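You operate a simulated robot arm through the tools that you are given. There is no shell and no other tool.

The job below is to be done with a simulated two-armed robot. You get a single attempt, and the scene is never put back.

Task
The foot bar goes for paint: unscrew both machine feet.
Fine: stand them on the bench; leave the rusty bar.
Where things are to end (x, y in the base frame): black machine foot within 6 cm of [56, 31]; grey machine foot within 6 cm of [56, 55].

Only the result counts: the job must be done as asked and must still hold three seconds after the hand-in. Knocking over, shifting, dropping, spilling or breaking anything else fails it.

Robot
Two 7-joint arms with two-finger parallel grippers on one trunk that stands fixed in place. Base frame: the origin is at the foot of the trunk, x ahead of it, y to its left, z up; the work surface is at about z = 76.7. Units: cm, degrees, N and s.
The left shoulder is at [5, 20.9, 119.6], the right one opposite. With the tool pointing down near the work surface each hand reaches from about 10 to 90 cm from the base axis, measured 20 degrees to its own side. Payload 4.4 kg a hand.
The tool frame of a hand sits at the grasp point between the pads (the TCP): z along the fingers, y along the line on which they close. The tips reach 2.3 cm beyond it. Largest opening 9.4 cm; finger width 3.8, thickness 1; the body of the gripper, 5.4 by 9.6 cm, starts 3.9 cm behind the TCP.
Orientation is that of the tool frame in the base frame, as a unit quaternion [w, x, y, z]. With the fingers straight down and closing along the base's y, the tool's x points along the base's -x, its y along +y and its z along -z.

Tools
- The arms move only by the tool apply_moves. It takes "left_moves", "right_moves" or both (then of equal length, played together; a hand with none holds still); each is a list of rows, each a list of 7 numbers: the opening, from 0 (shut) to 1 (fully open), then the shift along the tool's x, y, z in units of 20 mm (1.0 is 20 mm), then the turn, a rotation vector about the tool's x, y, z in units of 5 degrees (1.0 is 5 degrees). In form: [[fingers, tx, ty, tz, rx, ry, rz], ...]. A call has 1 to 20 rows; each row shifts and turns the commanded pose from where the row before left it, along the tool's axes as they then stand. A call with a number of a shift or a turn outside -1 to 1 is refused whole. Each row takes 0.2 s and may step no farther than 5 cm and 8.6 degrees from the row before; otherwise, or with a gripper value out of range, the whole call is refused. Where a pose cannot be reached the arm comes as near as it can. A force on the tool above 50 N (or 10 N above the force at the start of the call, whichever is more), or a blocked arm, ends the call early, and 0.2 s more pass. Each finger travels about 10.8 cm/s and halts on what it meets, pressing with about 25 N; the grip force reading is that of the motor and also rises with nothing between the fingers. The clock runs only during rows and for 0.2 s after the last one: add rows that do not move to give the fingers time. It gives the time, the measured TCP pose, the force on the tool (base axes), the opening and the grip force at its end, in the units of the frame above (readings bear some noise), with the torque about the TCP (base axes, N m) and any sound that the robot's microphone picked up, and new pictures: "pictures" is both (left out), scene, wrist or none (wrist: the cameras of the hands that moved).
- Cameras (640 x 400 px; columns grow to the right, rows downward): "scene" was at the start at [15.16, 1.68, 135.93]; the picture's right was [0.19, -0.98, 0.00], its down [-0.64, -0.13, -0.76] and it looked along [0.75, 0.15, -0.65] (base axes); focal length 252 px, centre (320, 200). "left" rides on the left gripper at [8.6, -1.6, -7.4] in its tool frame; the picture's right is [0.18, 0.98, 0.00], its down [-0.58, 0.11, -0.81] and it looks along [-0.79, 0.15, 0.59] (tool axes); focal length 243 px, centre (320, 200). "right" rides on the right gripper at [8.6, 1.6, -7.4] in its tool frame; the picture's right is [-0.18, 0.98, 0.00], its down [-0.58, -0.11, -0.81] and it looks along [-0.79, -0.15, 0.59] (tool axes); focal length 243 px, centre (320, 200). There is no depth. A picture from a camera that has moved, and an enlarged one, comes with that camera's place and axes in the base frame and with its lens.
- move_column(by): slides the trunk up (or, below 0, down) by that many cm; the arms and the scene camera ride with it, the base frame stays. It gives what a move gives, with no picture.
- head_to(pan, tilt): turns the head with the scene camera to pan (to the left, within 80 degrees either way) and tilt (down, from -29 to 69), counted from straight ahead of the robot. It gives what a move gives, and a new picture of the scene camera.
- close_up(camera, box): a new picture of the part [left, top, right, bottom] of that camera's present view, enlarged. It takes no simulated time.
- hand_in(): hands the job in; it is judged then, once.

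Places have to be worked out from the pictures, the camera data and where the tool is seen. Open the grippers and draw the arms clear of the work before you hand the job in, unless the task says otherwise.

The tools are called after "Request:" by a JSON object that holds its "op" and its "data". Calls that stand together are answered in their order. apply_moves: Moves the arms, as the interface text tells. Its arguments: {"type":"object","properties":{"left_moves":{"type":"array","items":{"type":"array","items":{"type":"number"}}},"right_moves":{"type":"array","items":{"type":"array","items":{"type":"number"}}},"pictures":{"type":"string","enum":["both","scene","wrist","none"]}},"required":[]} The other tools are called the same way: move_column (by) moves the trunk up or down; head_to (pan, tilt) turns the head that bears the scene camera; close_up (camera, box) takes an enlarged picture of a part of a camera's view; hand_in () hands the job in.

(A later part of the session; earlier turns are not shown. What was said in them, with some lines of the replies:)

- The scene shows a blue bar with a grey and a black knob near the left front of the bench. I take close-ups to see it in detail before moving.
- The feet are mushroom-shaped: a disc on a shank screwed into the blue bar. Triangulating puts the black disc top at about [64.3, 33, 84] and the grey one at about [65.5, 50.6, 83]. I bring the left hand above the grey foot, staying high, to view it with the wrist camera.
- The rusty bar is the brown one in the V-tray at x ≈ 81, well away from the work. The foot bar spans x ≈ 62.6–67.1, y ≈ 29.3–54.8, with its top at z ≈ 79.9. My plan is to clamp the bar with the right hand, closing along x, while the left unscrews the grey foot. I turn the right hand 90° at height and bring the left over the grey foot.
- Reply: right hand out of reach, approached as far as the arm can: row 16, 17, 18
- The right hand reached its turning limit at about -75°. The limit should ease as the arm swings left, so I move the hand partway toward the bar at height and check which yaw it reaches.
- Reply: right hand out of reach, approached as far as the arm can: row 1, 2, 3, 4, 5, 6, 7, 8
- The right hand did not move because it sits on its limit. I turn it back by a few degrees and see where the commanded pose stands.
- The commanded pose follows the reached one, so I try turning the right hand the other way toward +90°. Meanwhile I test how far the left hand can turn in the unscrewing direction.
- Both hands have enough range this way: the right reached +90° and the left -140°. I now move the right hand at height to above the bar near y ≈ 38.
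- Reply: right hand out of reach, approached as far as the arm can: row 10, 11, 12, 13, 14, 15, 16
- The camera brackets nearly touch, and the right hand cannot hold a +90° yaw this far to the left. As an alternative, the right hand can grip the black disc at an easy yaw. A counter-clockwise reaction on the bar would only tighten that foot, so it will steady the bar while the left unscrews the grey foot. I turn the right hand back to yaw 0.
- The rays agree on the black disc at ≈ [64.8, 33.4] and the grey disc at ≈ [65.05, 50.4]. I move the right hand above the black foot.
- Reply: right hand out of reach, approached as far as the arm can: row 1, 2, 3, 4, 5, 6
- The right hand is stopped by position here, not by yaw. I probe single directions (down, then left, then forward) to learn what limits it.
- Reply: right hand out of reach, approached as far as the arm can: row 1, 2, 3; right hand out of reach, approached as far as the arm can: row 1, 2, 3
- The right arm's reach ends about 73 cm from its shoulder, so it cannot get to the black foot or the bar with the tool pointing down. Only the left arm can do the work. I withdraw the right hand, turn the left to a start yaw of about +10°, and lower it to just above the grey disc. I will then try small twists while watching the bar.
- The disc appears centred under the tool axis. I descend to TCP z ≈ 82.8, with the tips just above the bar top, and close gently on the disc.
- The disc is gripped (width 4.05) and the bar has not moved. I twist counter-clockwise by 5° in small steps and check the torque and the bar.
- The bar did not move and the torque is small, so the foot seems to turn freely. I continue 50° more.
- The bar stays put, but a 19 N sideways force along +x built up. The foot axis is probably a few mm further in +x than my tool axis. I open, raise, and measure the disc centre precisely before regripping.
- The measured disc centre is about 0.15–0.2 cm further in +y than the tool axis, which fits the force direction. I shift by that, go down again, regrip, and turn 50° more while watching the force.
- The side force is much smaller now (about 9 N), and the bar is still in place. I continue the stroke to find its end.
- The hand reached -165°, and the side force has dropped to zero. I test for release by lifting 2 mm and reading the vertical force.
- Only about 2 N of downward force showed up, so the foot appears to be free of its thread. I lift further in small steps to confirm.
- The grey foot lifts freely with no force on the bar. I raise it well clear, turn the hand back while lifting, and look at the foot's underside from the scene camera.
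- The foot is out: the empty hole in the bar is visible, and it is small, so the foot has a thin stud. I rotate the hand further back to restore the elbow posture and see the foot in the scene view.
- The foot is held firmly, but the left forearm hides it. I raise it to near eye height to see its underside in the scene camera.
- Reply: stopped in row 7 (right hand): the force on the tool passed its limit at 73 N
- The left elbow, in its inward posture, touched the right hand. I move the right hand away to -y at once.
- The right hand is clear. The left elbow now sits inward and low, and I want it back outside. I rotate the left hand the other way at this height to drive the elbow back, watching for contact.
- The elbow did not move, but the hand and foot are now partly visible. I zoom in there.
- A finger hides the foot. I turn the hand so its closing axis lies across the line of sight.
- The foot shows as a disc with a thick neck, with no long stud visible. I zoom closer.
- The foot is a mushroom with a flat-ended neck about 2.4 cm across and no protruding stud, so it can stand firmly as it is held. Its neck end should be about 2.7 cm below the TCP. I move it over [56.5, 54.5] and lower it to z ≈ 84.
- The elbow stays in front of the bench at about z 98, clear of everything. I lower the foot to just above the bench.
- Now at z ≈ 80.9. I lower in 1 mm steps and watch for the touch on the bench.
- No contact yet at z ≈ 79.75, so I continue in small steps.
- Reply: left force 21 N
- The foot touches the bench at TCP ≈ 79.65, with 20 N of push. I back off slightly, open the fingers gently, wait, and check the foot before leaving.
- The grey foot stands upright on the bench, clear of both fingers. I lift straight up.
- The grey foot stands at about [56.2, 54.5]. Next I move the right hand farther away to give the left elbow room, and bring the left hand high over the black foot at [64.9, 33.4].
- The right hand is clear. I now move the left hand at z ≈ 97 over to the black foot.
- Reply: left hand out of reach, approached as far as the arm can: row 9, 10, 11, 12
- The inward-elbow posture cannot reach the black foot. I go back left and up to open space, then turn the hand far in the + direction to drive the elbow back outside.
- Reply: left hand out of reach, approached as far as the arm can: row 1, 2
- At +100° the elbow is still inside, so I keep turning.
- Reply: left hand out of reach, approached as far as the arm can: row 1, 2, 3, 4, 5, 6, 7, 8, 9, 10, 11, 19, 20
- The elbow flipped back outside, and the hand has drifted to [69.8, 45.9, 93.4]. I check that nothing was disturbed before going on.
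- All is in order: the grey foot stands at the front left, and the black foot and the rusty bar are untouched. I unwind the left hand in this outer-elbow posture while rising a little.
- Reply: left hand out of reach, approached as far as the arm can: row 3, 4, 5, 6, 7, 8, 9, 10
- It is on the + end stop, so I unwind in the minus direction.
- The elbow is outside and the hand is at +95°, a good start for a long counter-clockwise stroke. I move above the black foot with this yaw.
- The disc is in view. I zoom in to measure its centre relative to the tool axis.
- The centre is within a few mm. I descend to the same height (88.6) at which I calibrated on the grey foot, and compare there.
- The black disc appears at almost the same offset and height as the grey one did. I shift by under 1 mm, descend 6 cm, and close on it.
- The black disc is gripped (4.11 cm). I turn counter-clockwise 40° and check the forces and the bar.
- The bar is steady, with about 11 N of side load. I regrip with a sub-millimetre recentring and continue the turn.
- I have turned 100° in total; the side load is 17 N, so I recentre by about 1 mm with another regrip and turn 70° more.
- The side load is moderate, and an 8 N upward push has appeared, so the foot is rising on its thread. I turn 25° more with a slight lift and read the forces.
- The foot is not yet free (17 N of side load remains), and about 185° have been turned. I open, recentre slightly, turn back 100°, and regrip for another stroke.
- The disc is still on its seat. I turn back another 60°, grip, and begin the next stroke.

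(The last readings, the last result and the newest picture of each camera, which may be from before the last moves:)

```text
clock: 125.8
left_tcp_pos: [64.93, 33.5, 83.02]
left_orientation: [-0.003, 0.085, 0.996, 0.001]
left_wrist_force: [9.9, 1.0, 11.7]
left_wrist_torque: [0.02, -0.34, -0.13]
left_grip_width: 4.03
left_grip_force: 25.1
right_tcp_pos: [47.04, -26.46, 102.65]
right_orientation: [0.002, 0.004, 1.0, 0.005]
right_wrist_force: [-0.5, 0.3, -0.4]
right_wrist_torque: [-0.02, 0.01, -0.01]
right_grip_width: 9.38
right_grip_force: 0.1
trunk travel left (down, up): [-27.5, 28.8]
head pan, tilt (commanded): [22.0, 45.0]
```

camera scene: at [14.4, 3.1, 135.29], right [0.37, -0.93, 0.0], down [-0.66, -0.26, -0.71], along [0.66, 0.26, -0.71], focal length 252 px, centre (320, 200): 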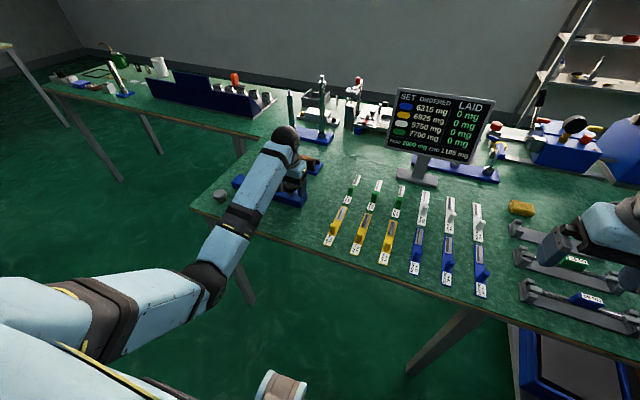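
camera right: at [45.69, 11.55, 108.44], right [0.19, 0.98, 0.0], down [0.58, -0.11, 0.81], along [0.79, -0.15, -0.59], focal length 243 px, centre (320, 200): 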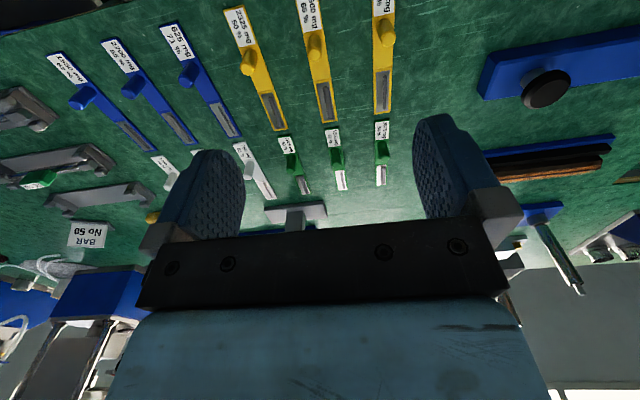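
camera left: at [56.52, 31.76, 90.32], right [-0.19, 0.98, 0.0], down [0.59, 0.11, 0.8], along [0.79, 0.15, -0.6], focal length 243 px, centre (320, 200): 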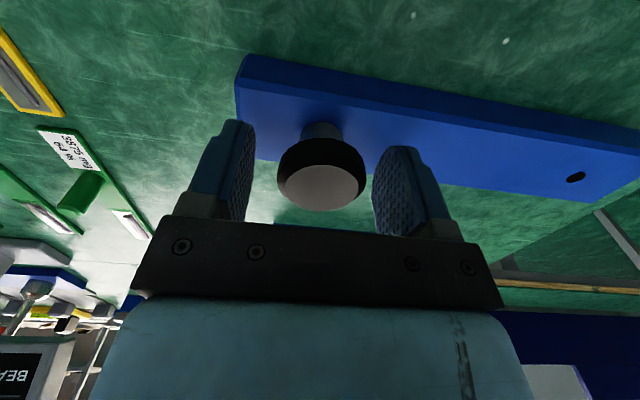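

The upward push shows the thread lifting the foot. I follow with a slight lift and turn further.

Request:
{"op": "apply_moves", "data": {"left_moves": [[0, 0, 0, -0.01, 0, 0, -1], [0, 0, 0, -0.01, 0, 0, -1], [0, 0, 0, -0.01, 0, 0, -1], [0, 0, 0, -0.01, 0, 0, -1], [0, 0, 0, -0.005, 0, 0, -1], [0, 0, 0, -0.005, 0, 0, -1], [0, 0, 0, -0.005, 0, 0, -1], [0, 0, 0, -0.005, 0, 0, -1]], "pictures": "none"}}

Request:
{"op": "apply_moves", "data": {"left_moves": [[0, 0, 0, -0.005, 0, 0, -1], [0, 0, 0, -0.005, 0, 0, -1], [0, 0, 0, -0.005, 0, 0, -1], [0, 0, 0, -0.005, 0, 0, -1], [0, 0, 0, -0.005, 0, 0, -1], [0, 0, 0, -0.005, 0, 0, -1]], "pictures": "both"}}

```text
clock: 127.6
left_tcp_pos: [65.08, 33.45, 82.98]
left_orientation: [-0.003, -0.262, 0.965, 0.002]
left_wrist_force: [15.5, 3.9, 6.6]
left_wrist_torque: [0.1, -0.53, -0.19]
left_grip_width: 4.03
left_grip_force: 25.0
right_tcp_pos: [47.17, -26.45, 102.61]
right_orientation: [0.002, 0.004, 1.0, 0.004]
right_wrist_force: [0.7, -0.3, 0.2]
right_wrist_torque: [-0.01, -0.01, 0.03]
right_grip_width: 9.39
right_grip_force: 0.1
trunk travel left (down, up): [-27.5, 28.8]
head pan, tilt (commanded): [22.0, 45.0]
```

```text
clock: 129.0
left_tcp_pos: [64.91, 33.52, 82.95]
left_orientation: [-0.003, -0.503, 0.864, 0.003]
left_wrist_force: [0.1, 0.2, 0.3]
left_wrist_torque: [0.04, 0.04, 0.0]
left_grip_width: 4.0
left_grip_force: 25.0
right_tcp_pos: [47.18, -26.41, 102.71]
right_orientation: [0.004, 0.003, 1.0, 0.004]
right_wrist_force: [0.2, -0.1, 0.2]
right_wrist_torque: [0.03, 0.06, -0.02]
right_grip_width: 9.42
right_grip_force: 0.0
trunk travel left (down, up): [-27.5, 28.8]
head pan, tilt (commanded): [22.0, 45.0]
camera scene: at [14.45, 3.12, 135.28], right [0.37, -0.93, 0.0], down [-0.66, -0.27, -0.71], along [0.66, 0.26, -0.71], focal length 252 px, centre (320, 200)
camera left: at [62.22, 25.09, 90.45], right [-0.95, 0.33, 0.01], down [0.2, 0.56, 0.81], along [0.26, 0.76, -0.59], focal length 243 px, centre (320, 200)
```

scene: 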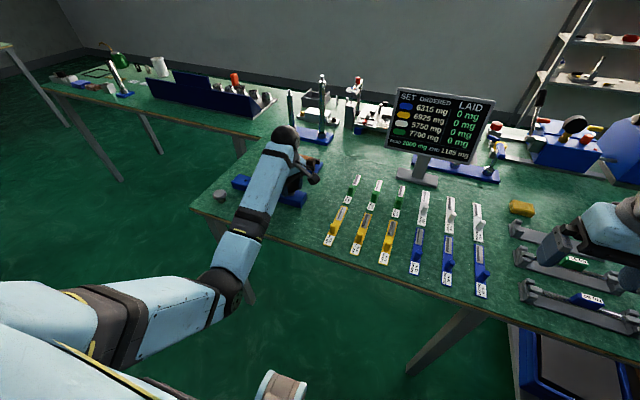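
left: 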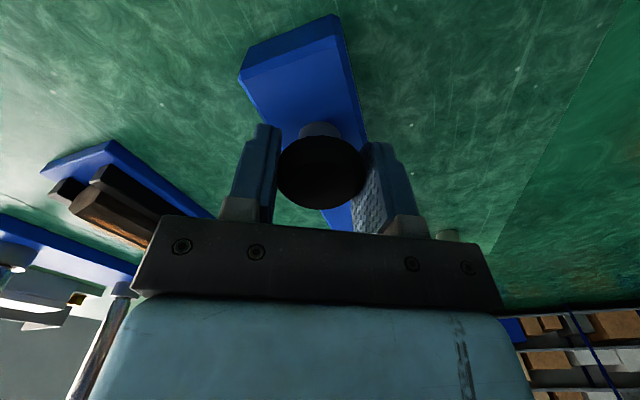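

All forces dropped to zero, so the black foot is free now. I lift it gently.

Request:
{"op": "apply_moves", "data": {"left_moves": [[0, 0, 0, -0.1, 0, 0, 0], [0, 0, 0, -0.1, 0, 0, 0], [0, 0, 0, -0.1, 0, 0, 0], [0, 0, 0, -0.1, 0, 0, 0], [0, 0, 0, -0.2, 0, 0, 0], [0, 0, 0, -0.2, 0, 0, 0]], "pictures": "wrist"}}

```text
clock: 130.4
left_tcp_pos: [64.92, 33.55, 84.63]
left_orientation: [-0.002, -0.502, 0.865, 0.001]
left_wrist_force: [0.5, -0.5, -0.3]
left_wrist_torque: [-0.04, -0.03, 0.02]
left_grip_width: 4.01
left_grip_force: 25.0
right_tcp_pos: [47.03, -26.34, 102.74]
right_orientation: [0.002, 0.003, 1.0, 0.004]
right_wrist_force: [0.2, -0.2, -0.7]
right_wrist_torque: [0.0, -0.01, 0.0]
right_grip_width: 9.41
right_grip_force: 0.1
trunk travel left (down, up): [-27.5, 28.8]
head pan, tilt (commanded): [22.0, 45.0]
camera left: at [62.18, 25.1, 92.06], right [-0.94, 0.33, 0.01], down [0.2, 0.56, 0.81], along [0.26, 0.76, -0.59], focal length 243 px, centre (320, 200)
```

left: 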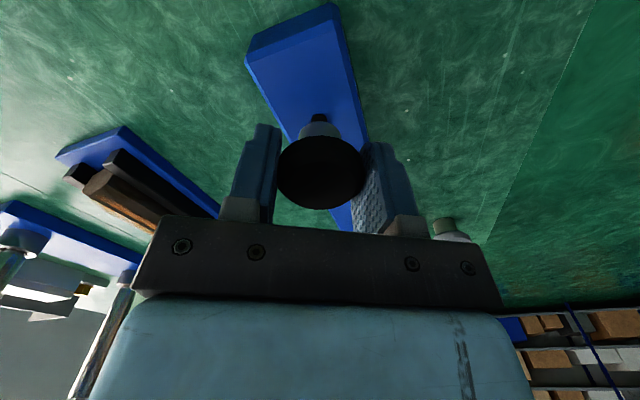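

The foot lifts out cleanly, and the hole below it is visible. I raise it clear while turning the hand back to yaw 0.

Request:
{"op": "apply_moves", "data": {"left_moves": [[0, 0, 0, -0.35, 0, 0, 0], [0, 0, 0, -0.35, 0, 0, 0], [0, 0, 0, -0.35, 0, 0, 1], [0, 0, 0, -0.35, 0, 0, 1], [0, 0, 0, -0.35, 0, 0, 1], [0, 0, 0, -0.35, 0, 0, 1], [0, 0, 0, -0.35, 0, 0, 1], [0, 0, 0, -0.35, 0, 0, 1], [0, 0, 0, -0.35, 0, 0, 1], [0, 0, 0, -0.35, 0, 0, 1], [0, 0, 0, 0, 0, 0, 1], [0, 0, 0, 0, 0, 0, 1], [0, 0, 0, 0, 0, 0, 1], [0, 0, 0, 0, 0, 0, 1]], "pictures": "none"}}

Request:
{"op": "apply_moves", "data": {"left_moves": [[0, 0.54, -0.156, 0, 0, 0, 0], [0, 0.54, -0.156, 0, 0, 0, 0], [0, 0.54, -0.156, 0, 0, 0, 0], [0, 0.54, -0.156, 0, 0, 0, 0], [0, 0.54, -0.156, 0, 0, 0, 0], [0, 0.54, -0.156, 0, 0, 0, 0], [0, 0.54, -0.156, 0, 0, 0, 0], [0, 0.54, -0.156, 0, 0, 0, 0]], "pictures": "both"}}

```text
clock: 133.4
left_tcp_pos: [65.11, 33.44, 91.63]
left_orientation: [-0.003, -0.001, 1.0, 0.001]
left_wrist_force: [-0.2, -0.3, -1.0]
left_wrist_torque: [0.01, 0.0, -0.03]
left_grip_width: 4.01
left_grip_force: 24.8
right_tcp_pos: [47.07, -26.56, 102.7]
right_orientation: [0.002, 0.003, 1.0, 0.004]
right_wrist_force: [-0.3, 0.6, -0.1]
right_wrist_torque: [0.0, -0.05, 0.02]
right_grip_width: 9.41
right_grip_force: 0.0
trunk travel left (down, up): [-27.5, 28.8]
head pan, tilt (commanded): [22.0, 45.0]
```

```text
clock: 135.2
left_tcp_pos: [56.48, 30.97, 91.61]
left_orientation: [-0.003, -0.002, 1.0, 0.0]
left_wrist_force: [0.6, -0.3, -1.0]
left_wrist_torque: [-0.03, -0.03, -0.01]
left_grip_width: 4.02
left_grip_force: 24.8
right_tcp_pos: [47.04, -26.42, 102.61]
right_orientation: [0.002, 0.004, 1.0, 0.004]
right_wrist_force: [0.1, 0.6, 0.5]
right_wrist_torque: [0.0, 0.0, 0.01]
right_grip_width: 9.44
right_grip_force: 0.1
trunk travel left (down, up): [-27.5, 28.8]
head pan, tilt (commanded): [22.0, 45.0]
camera scene: at [14.4, 3.1, 135.29], right [0.37, -0.93, 0.0], down [-0.66, -0.26, -0.71], along [0.66, 0.26, -0.71], focal length 252 px, centre (320, 200)
camera left: at [47.93, 29.15, 99.02], right [-0.19, 0.98, 0.0], down [0.59, 0.11, 0.8], along [0.79, 0.15, -0.6], focal length 243 px, centre (320, 200)
```

scene: 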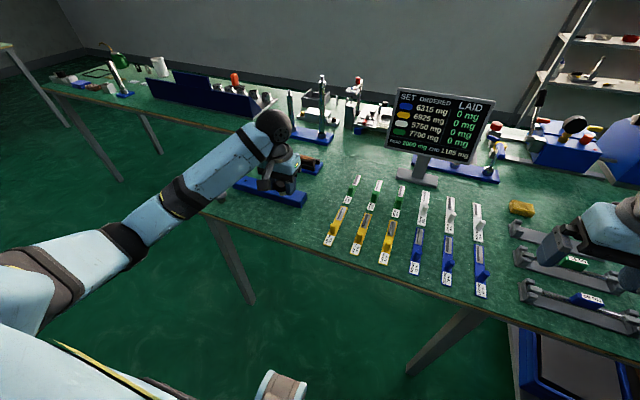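
left: 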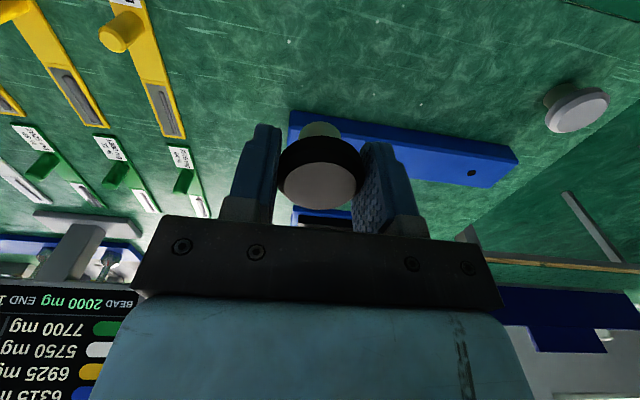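

The foot hangs over [56.5, 31], and the grey one is still standing in view. I lower it to just above the bench.

Request:
{"op": "apply_moves", "data": {"left_moves": [[0, 0, 0, 0.7, 0, 0, 0], [0, 0, 0, 0.7, 0, 0, 0], [0, 0, 0, 0.7, 0, 0, 0], [0, 0, 0, 0.7, 0, 0, 0], [0, 0, 0, 0.7, 0, 0, 0], [0, 0, 0, 0.7, 0, 0, 0], [0, 0, 0, 0.6, 0, 0, 0], [0, 0, 0, 0.4, 0, 0, 0], [0, 0, 0, 0, 0, 0, 0]], "pictures": "both"}}

```text
clock: 137.2
left_tcp_pos: [56.55, 30.9, 81.43]
left_orientation: [-0.002, -0.002, 1.0, 0.002]
left_wrist_force: [0.2, -0.7, -1.5]
left_wrist_torque: [0.02, -0.01, -0.01]
left_grip_width: 4.02
left_grip_force: 24.8
right_tcp_pos: [47.06, -26.49, 102.66]
right_orientation: [0.002, 0.004, 1.0, 0.004]
right_wrist_force: [0.3, -0.3, 0.1]
right_wrist_torque: [-0.04, -0.01, -0.04]
right_grip_width: 9.4
right_grip_force: 0.0
trunk travel left (down, up): [-27.5, 28.8]
head pan, tilt (commanded): [22.0, 45.0]
camera scene: at [14.4, 3.1, 135.29], right [0.37, -0.93, 0.0], down [-0.66, -0.26, -0.71], along [0.66, 0.26, -0.71], focal length 252 px, centre (320, 200)
camera left: at [47.93, 29.23, 88.81], right [-0.19, 0.98, 0.0], down [0.59, 0.11, 0.8], along [0.79, 0.15, -0.6], focal length 243 px, centre (320, 200)
```

scene: 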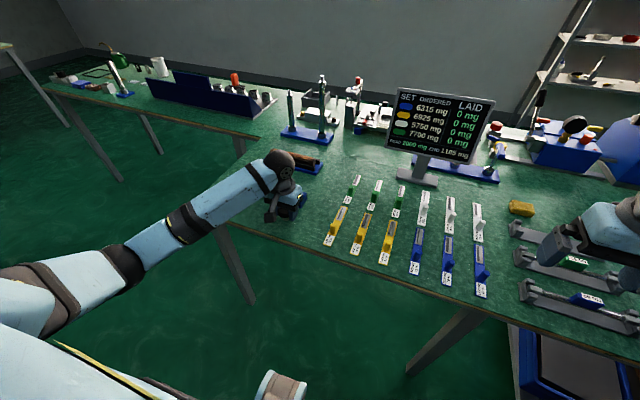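
left: 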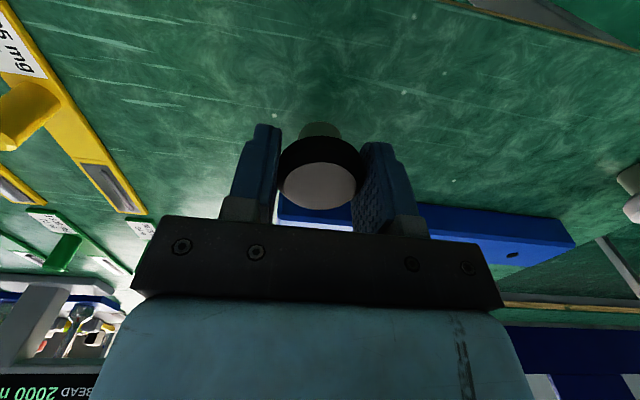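

Now at z ≈ 81.3. I lower in small steps until it touches.

Request:
{"op": "apply_moves", "data": {"left_moves": [[0, 0, 0, 0.1, 0, 0, 0], [0, 0, 0, 0.1, 0, 0, 0], [0, 0, 0, 0.1, 0, 0, 0], [0, 0, 0, 0.1, 0, 0, 0], [0, 0, 0, 0.1, 0, 0, 0], [0, 0, 0, 0, 0, 0, 0]], "pictures": "none"}}

Request:
{"op": "apply_moves", "data": {"left_moves": [[0, 0, 0, 0.05, 0, 0, 0], [0, 0, 0, 0.05, 0, 0, 0], [0, 0, 0, 0, 0, 0, 0]], "pictures": "none"}}

```text
clock: 138.6
left_tcp_pos: [56.37, 30.87, 80.16]
left_orientation: [-0.003, -0.003, 1.0, 0.001]
left_wrist_force: [-0.9, -0.5, -1.0]
left_wrist_torque: [0.04, 0.0, 0.0]
left_grip_width: 4.0
left_grip_force: 25.3
right_tcp_pos: [47.17, -26.46, 102.64]
right_orientation: [0.003, 0.003, 1.0, 0.004]
right_wrist_force: [-0.3, 0.2, 0.1]
right_wrist_torque: [0.0, -0.03, -0.02]
right_grip_width: 9.42
right_grip_force: 0.0
trunk travel left (down, up): [-27.5, 28.8]
head pan, tilt (commanded): [22.0, 45.0]
```

```text
clock: 139.4
left_tcp_pos: [56.29, 30.99, 79.85]
left_orientation: [-0.003, -0.003, 1.0, 0.001]
left_wrist_force: [0.3, -0.3, -1.7]
left_wrist_torque: [0.02, 0.03, -0.01]
left_grip_width: 4.03
left_grip_force: 25.0
right_tcp_pos: [47.04, -26.5, 102.64]
right_orientation: [0.004, 0.003, 1.0, 0.005]
right_wrist_force: [-0.6, -0.2, -0.1]
right_wrist_torque: [0.02, 0.01, 0.04]
right_grip_width: 9.42
right_grip_force: 0.1
trunk travel left (down, up): [-27.5, 28.8]
head pan, tilt (commanded): [22.0, 45.0]
```

No touch yet at z ≈ 79.95, so I go on in 1 mm steps.

Request:
{"op": "apply_moves", "data": {"left_moves": [[0, 0, 0, 0.05, 0, 0, 0], [0, 0, 0, 0.0, 0, 0, 0]], "pictures": "none"}}

Request:
{"op": "apply_moves", "data": {"left_moves": [[0, 0, 0, 0.05, 0, 0, 0], [0, 0, 0, 0.0, 0, 0, 0]], "pictures": "none"}}

```text
clock: 140.0
left_tcp_pos: [56.39, 30.94, 79.95]
left_orientation: [-0.002, -0.003, 1.0, 0.002]
left_wrist_force: [-0.4, 0.8, 5.3]
left_wrist_torque: [0.0, 0.03, -0.03]
left_grip_width: 4.01
left_grip_force: 24.5
right_tcp_pos: [46.99, -26.46, 102.73]
right_orientation: [0.003, 0.003, 1.0, 0.005]
right_wrist_force: [0.0, 0.6, 0.7]
right_wrist_torque: [0.0, 0.0, 0.01]
right_grip_width: 9.41
right_grip_force: 0.1
trunk travel left (down, up): [-27.5, 28.8]
head pan, tilt (commanded): [22.0, 45.0]
```

```text
clock: 140.6
left_tcp_pos: [56.4, 30.93, 80.1]
left_orientation: [-0.002, -0.002, 1.0, 0.001]
left_wrist_force: [-3.9, 3.7, 13.6]
left_wrist_torque: [0.08, 0.25, -0.05]
left_grip_width: 4.04
left_grip_force: 24.7
right_tcp_pos: [46.94, -26.48, 102.78]
right_orientation: [0.004, 0.004, 1.0, 0.005]
right_wrist_force: [-0.1, -0.1, -0.1]
right_wrist_torque: [-0.01, 0.01, -0.04]
right_grip_width: 9.41
right_grip_force: 0.0
trunk travel left (down, up): [-27.5, 28.8]
head pan, tilt (commanded): [22.0, 45.0]
```

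Contact came at TCP ≈ 79.9, with about 14 N of push. I relieve it by 1 mm and open the fingers slowly.

Request:
{"op": "apply_moves", "data": {"left_moves": [[0, 0, 0, -0.05, 0, 0, 0], [0, 0, 0, 0, 0, 0, 0], [0.45, 0, 0, 0, 0, 0, 0], [0.5, 0, 0, 0, 0, 0, 0], [0.55, 0, 0, 0, 0, 0, 0], [0.65, 0, 0, 0, 0, 0, 0], [0.65, 0, 0, 0, 0, 0, 0]], "pictures": "wrist"}}

```text
clock: 142.2
left_tcp_pos: [56.4, 30.87, 79.83]
left_orientation: [-0.003, -0.002, 1.0, 0.0]
left_wrist_force: [-0.3, 0.7, 0.2]
left_wrist_torque: [0.06, -0.04, -0.01]
left_grip_width: 6.11
left_grip_force: 0.0
right_tcp_pos: [47.12, -26.48, 102.74]
right_orientation: [0.003, 0.003, 1.0, 0.005]
right_wrist_force: [-0.4, 0.0, -0.5]
right_wrist_torque: [-0.04, 0.0, -0.01]
right_grip_width: 9.37
right_grip_force: 0.0
trunk travel left (down, up): [-27.5, 28.8]
head pan, tilt (commanded): [22.0, 45.0]
camera left: at [47.94, 29.23, 87.34], right [-0.19, 0.98, 0.0], down [0.59, 0.11, 0.8], along [0.79, 0.15, -0.6], focal length 243 px, centre (320, 200)
```

left: 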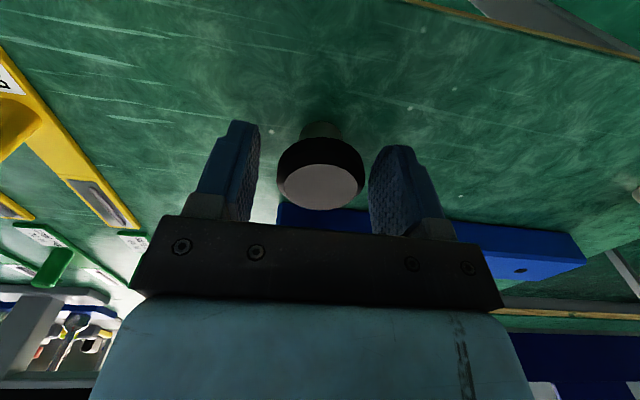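

The black foot stands upright between the open fingers. I lift straight up and away.

Request:
{"op": "apply_moves", "data": {"left_moves": [[0.65, 0, 0, -0.3, 0, 0, 0], [0.65, 0, 0, -0.5, 0, 0, 0], [0.65, 0, 0, -0.7, 0, 0, 0], [0.65, 0, 0, -0.9, 0, 0, 0], [0.8, 0, 0, -0.9, 0, 0, 0], [1, 0, 0, -0.9, 0, 0, 0], [1, 0, 0, -0.9, 0, 0, 0], [1, 0, 0, -0.9, 0, 0, 0], [1, 0, 0, -0.9, 0, 0, 0], [1, 0, 0, -0.9, 0, 0, 0], [1, 0, 0, -0.9, 0, 0, 0], [1, 0, 0, -0.9, 0, 0, 0]], "pictures": "both"}}

```text
clock: 144.8
left_tcp_pos: [56.73, 30.9, 99.16]
left_orientation: [-0.003, -0.003, 1.0, 0.001]
left_wrist_force: [0.2, -1.5, 0.4]
left_wrist_torque: [-0.01, -0.02, -0.01]
left_grip_width: 9.42
left_grip_force: 0.1
right_tcp_pos: [47.03, -26.47, 102.73]
right_orientation: [0.003, 0.004, 1.0, 0.004]
right_wrist_force: [-0.1, 0.8, -0.1]
right_wrist_torque: [0.0, -0.04, 0.02]
right_grip_width: 9.38
right_grip_force: 0.1
trunk travel left (down, up): [-27.5, 28.8]
head pan, tilt (commanded): [22.0, 45.0]
camera scene: at [14.37, 3.08, 135.29], right [0.37, -0.93, 0.0], down [-0.66, -0.26, -0.71], along [0.66, 0.27, -0.71], focal length 252 px, centre (320, 200)
camera left: at [48.1, 29.17, 106.6], right [-0.19, 0.98, 0.0], down [0.59, 0.11, 0.8], along [0.79, 0.15, -0.6], focal length 243 px, centre (320, 200)
```

scene: 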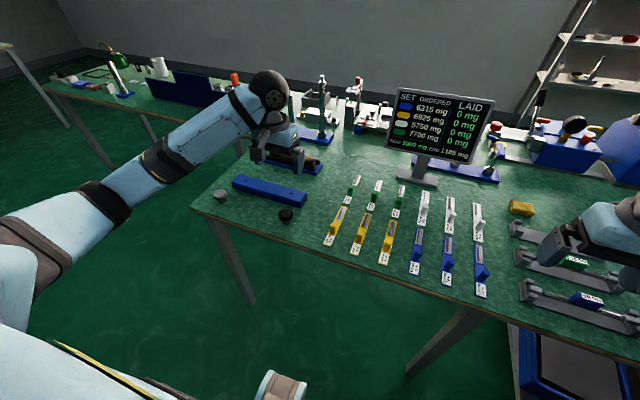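
left: 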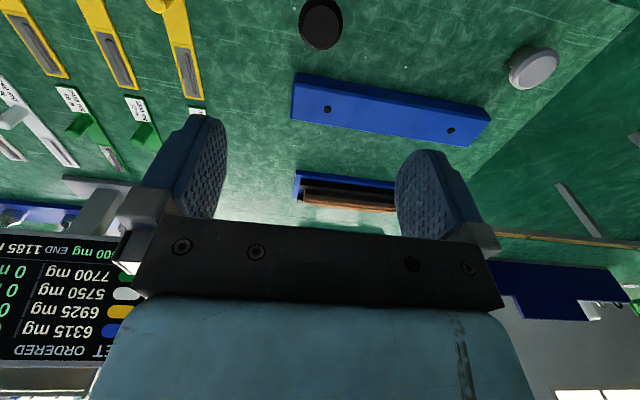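

Both feet stand on the bench. I draw the left arm up and away, then verify everything with close-ups.

Request:
{"op": "apply_moves", "data": {"left_moves": [[1, 0.3, 0.2, -0.6, 0, 0, 0], [1, 0.5, 0.6, -0.5, 0, 0, 0], [1, 0.5, 0.6, -0.5, 0, 0, 0], [1, 0.5, 0.6, -0.5, 0, 0, 0], [1, 0.5, 0.6, -0.5, 0, 0, 0], [1, 0.5, 0.6, -0.5, 0, 0, 0], [1, 0.5, 0.6, -0.5, 0, 0, 0], [1, 0.5, 0.6, -0.5, 0, 0, 0], [1, 0.5, 0.6, -0.5, 0, 0, 0], [1, 0.5, 0.6, 0, 0, 0, 0], [1, 0.5, 0.6, 0, 0, 0, 0], [1, 0.5, 0.6, 0, 0, 0, 0], [1, 0.5, 0.6, 0, 0, 0, 0]], "pictures": "both"}}

Request:
{"op": "close_up", "data": {"camera": "scene", "box": [180, 130, 340, 240]}}

```text
clock: 147.6
left_tcp_pos: [43.88, 45.89, 108.26]
left_orientation: [-0.002, -0.002, 1.0, 0.001]
left_wrist_force: [-0.7, 0.0, -0.6]
left_wrist_torque: [-0.02, 0.02, -0.05]
left_grip_width: 9.37
left_grip_force: 0.1
right_tcp_pos: [46.96, -26.38, 102.69]
right_orientation: [0.002, 0.004, 1.0, 0.004]
right_wrist_force: [0.1, -0.5, 0.0]
right_wrist_torque: [0.0, -0.01, 0.0]
right_grip_width: 9.42
right_grip_force: 0.2
trunk travel left (down, up): [-27.5, 28.8]
head pan, tilt (commanded): [22.0, 45.0]
camera scene: at [14.35, 3.1, 135.3], right [0.37, -0.93, 0.0], down [-0.66, -0.26, -0.71], along [0.66, 0.26, -0.71], focal length 252 px, centre (320, 200)
camera left: at [35.31, 44.13, 115.69], right [-0.19, 0.98, 0.0], down [0.59, 0.11, 0.8], along [0.79, 0.15, -0.6], focal length 243 px, centre (320, 200)
```

scene: 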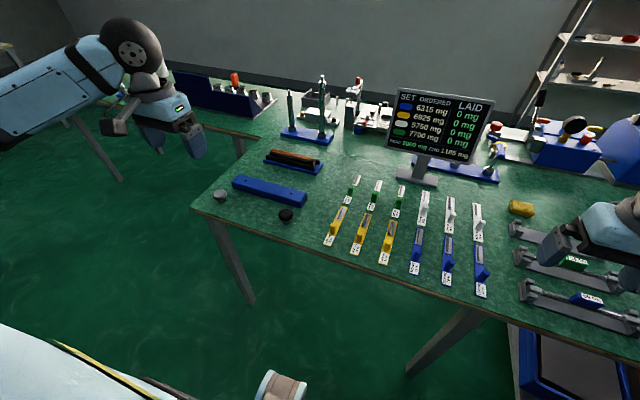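
left: 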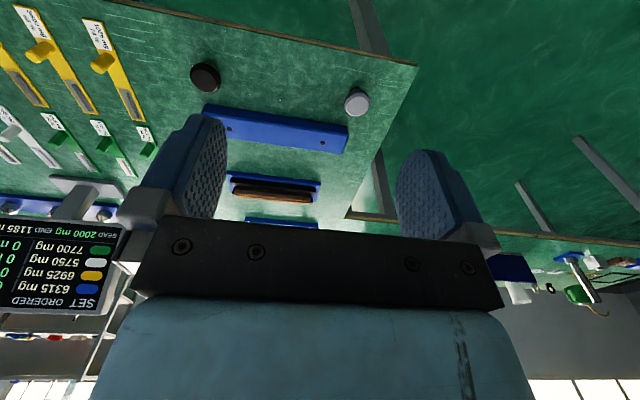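

```text
3.64 times, centred on (260, 185) of scene
camera zoom: at [14.35, 3.1, 135.3], right [0.37, -0.93, 0.0], down [-0.66, -0.26, -0.71], along [0.66, 0.26, -0.71], focal length 918 px, centre (538, 254)
```

zoom: 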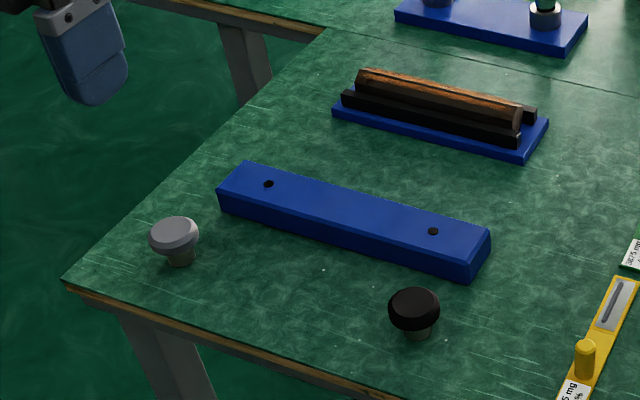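

Both feet stand upright, black at about [56.5, 30.9] and grey at about [56.3, 54.4]. The foot bar and the rusty bar are unmoved, and both open hands are clear of the work. I hand the job in.

Request:
{"op": "hand_in", "data": {}}

```text
The job is handed in.
```

I unscrewed both machine feet and stood them upright on the bench, then handed the job in. No verdict has come back yet.

| Foot | Target (x, y) | Where it stands, about | Distance off |
|---|---|---|---|
| Black | [56, 31] | [56.5, 30.9] | 0.5 cm |
| Grey | [56, 55] | [56.3, 54.4] | 0.7 cm |

Both are well inside the 6 cm limit. They stand on their flat necks with the disc on top, the same way up as they sat in the bar.

In the last pictures the foot bar and the rusty bar had not moved, and nothing else looked disturbed. While raising the grey foot, the left elbow bumped the right gripper and stopped that move. I moved the right hand clear, and nothing on the bench was touched.

Both grippers are open and clear of the work.
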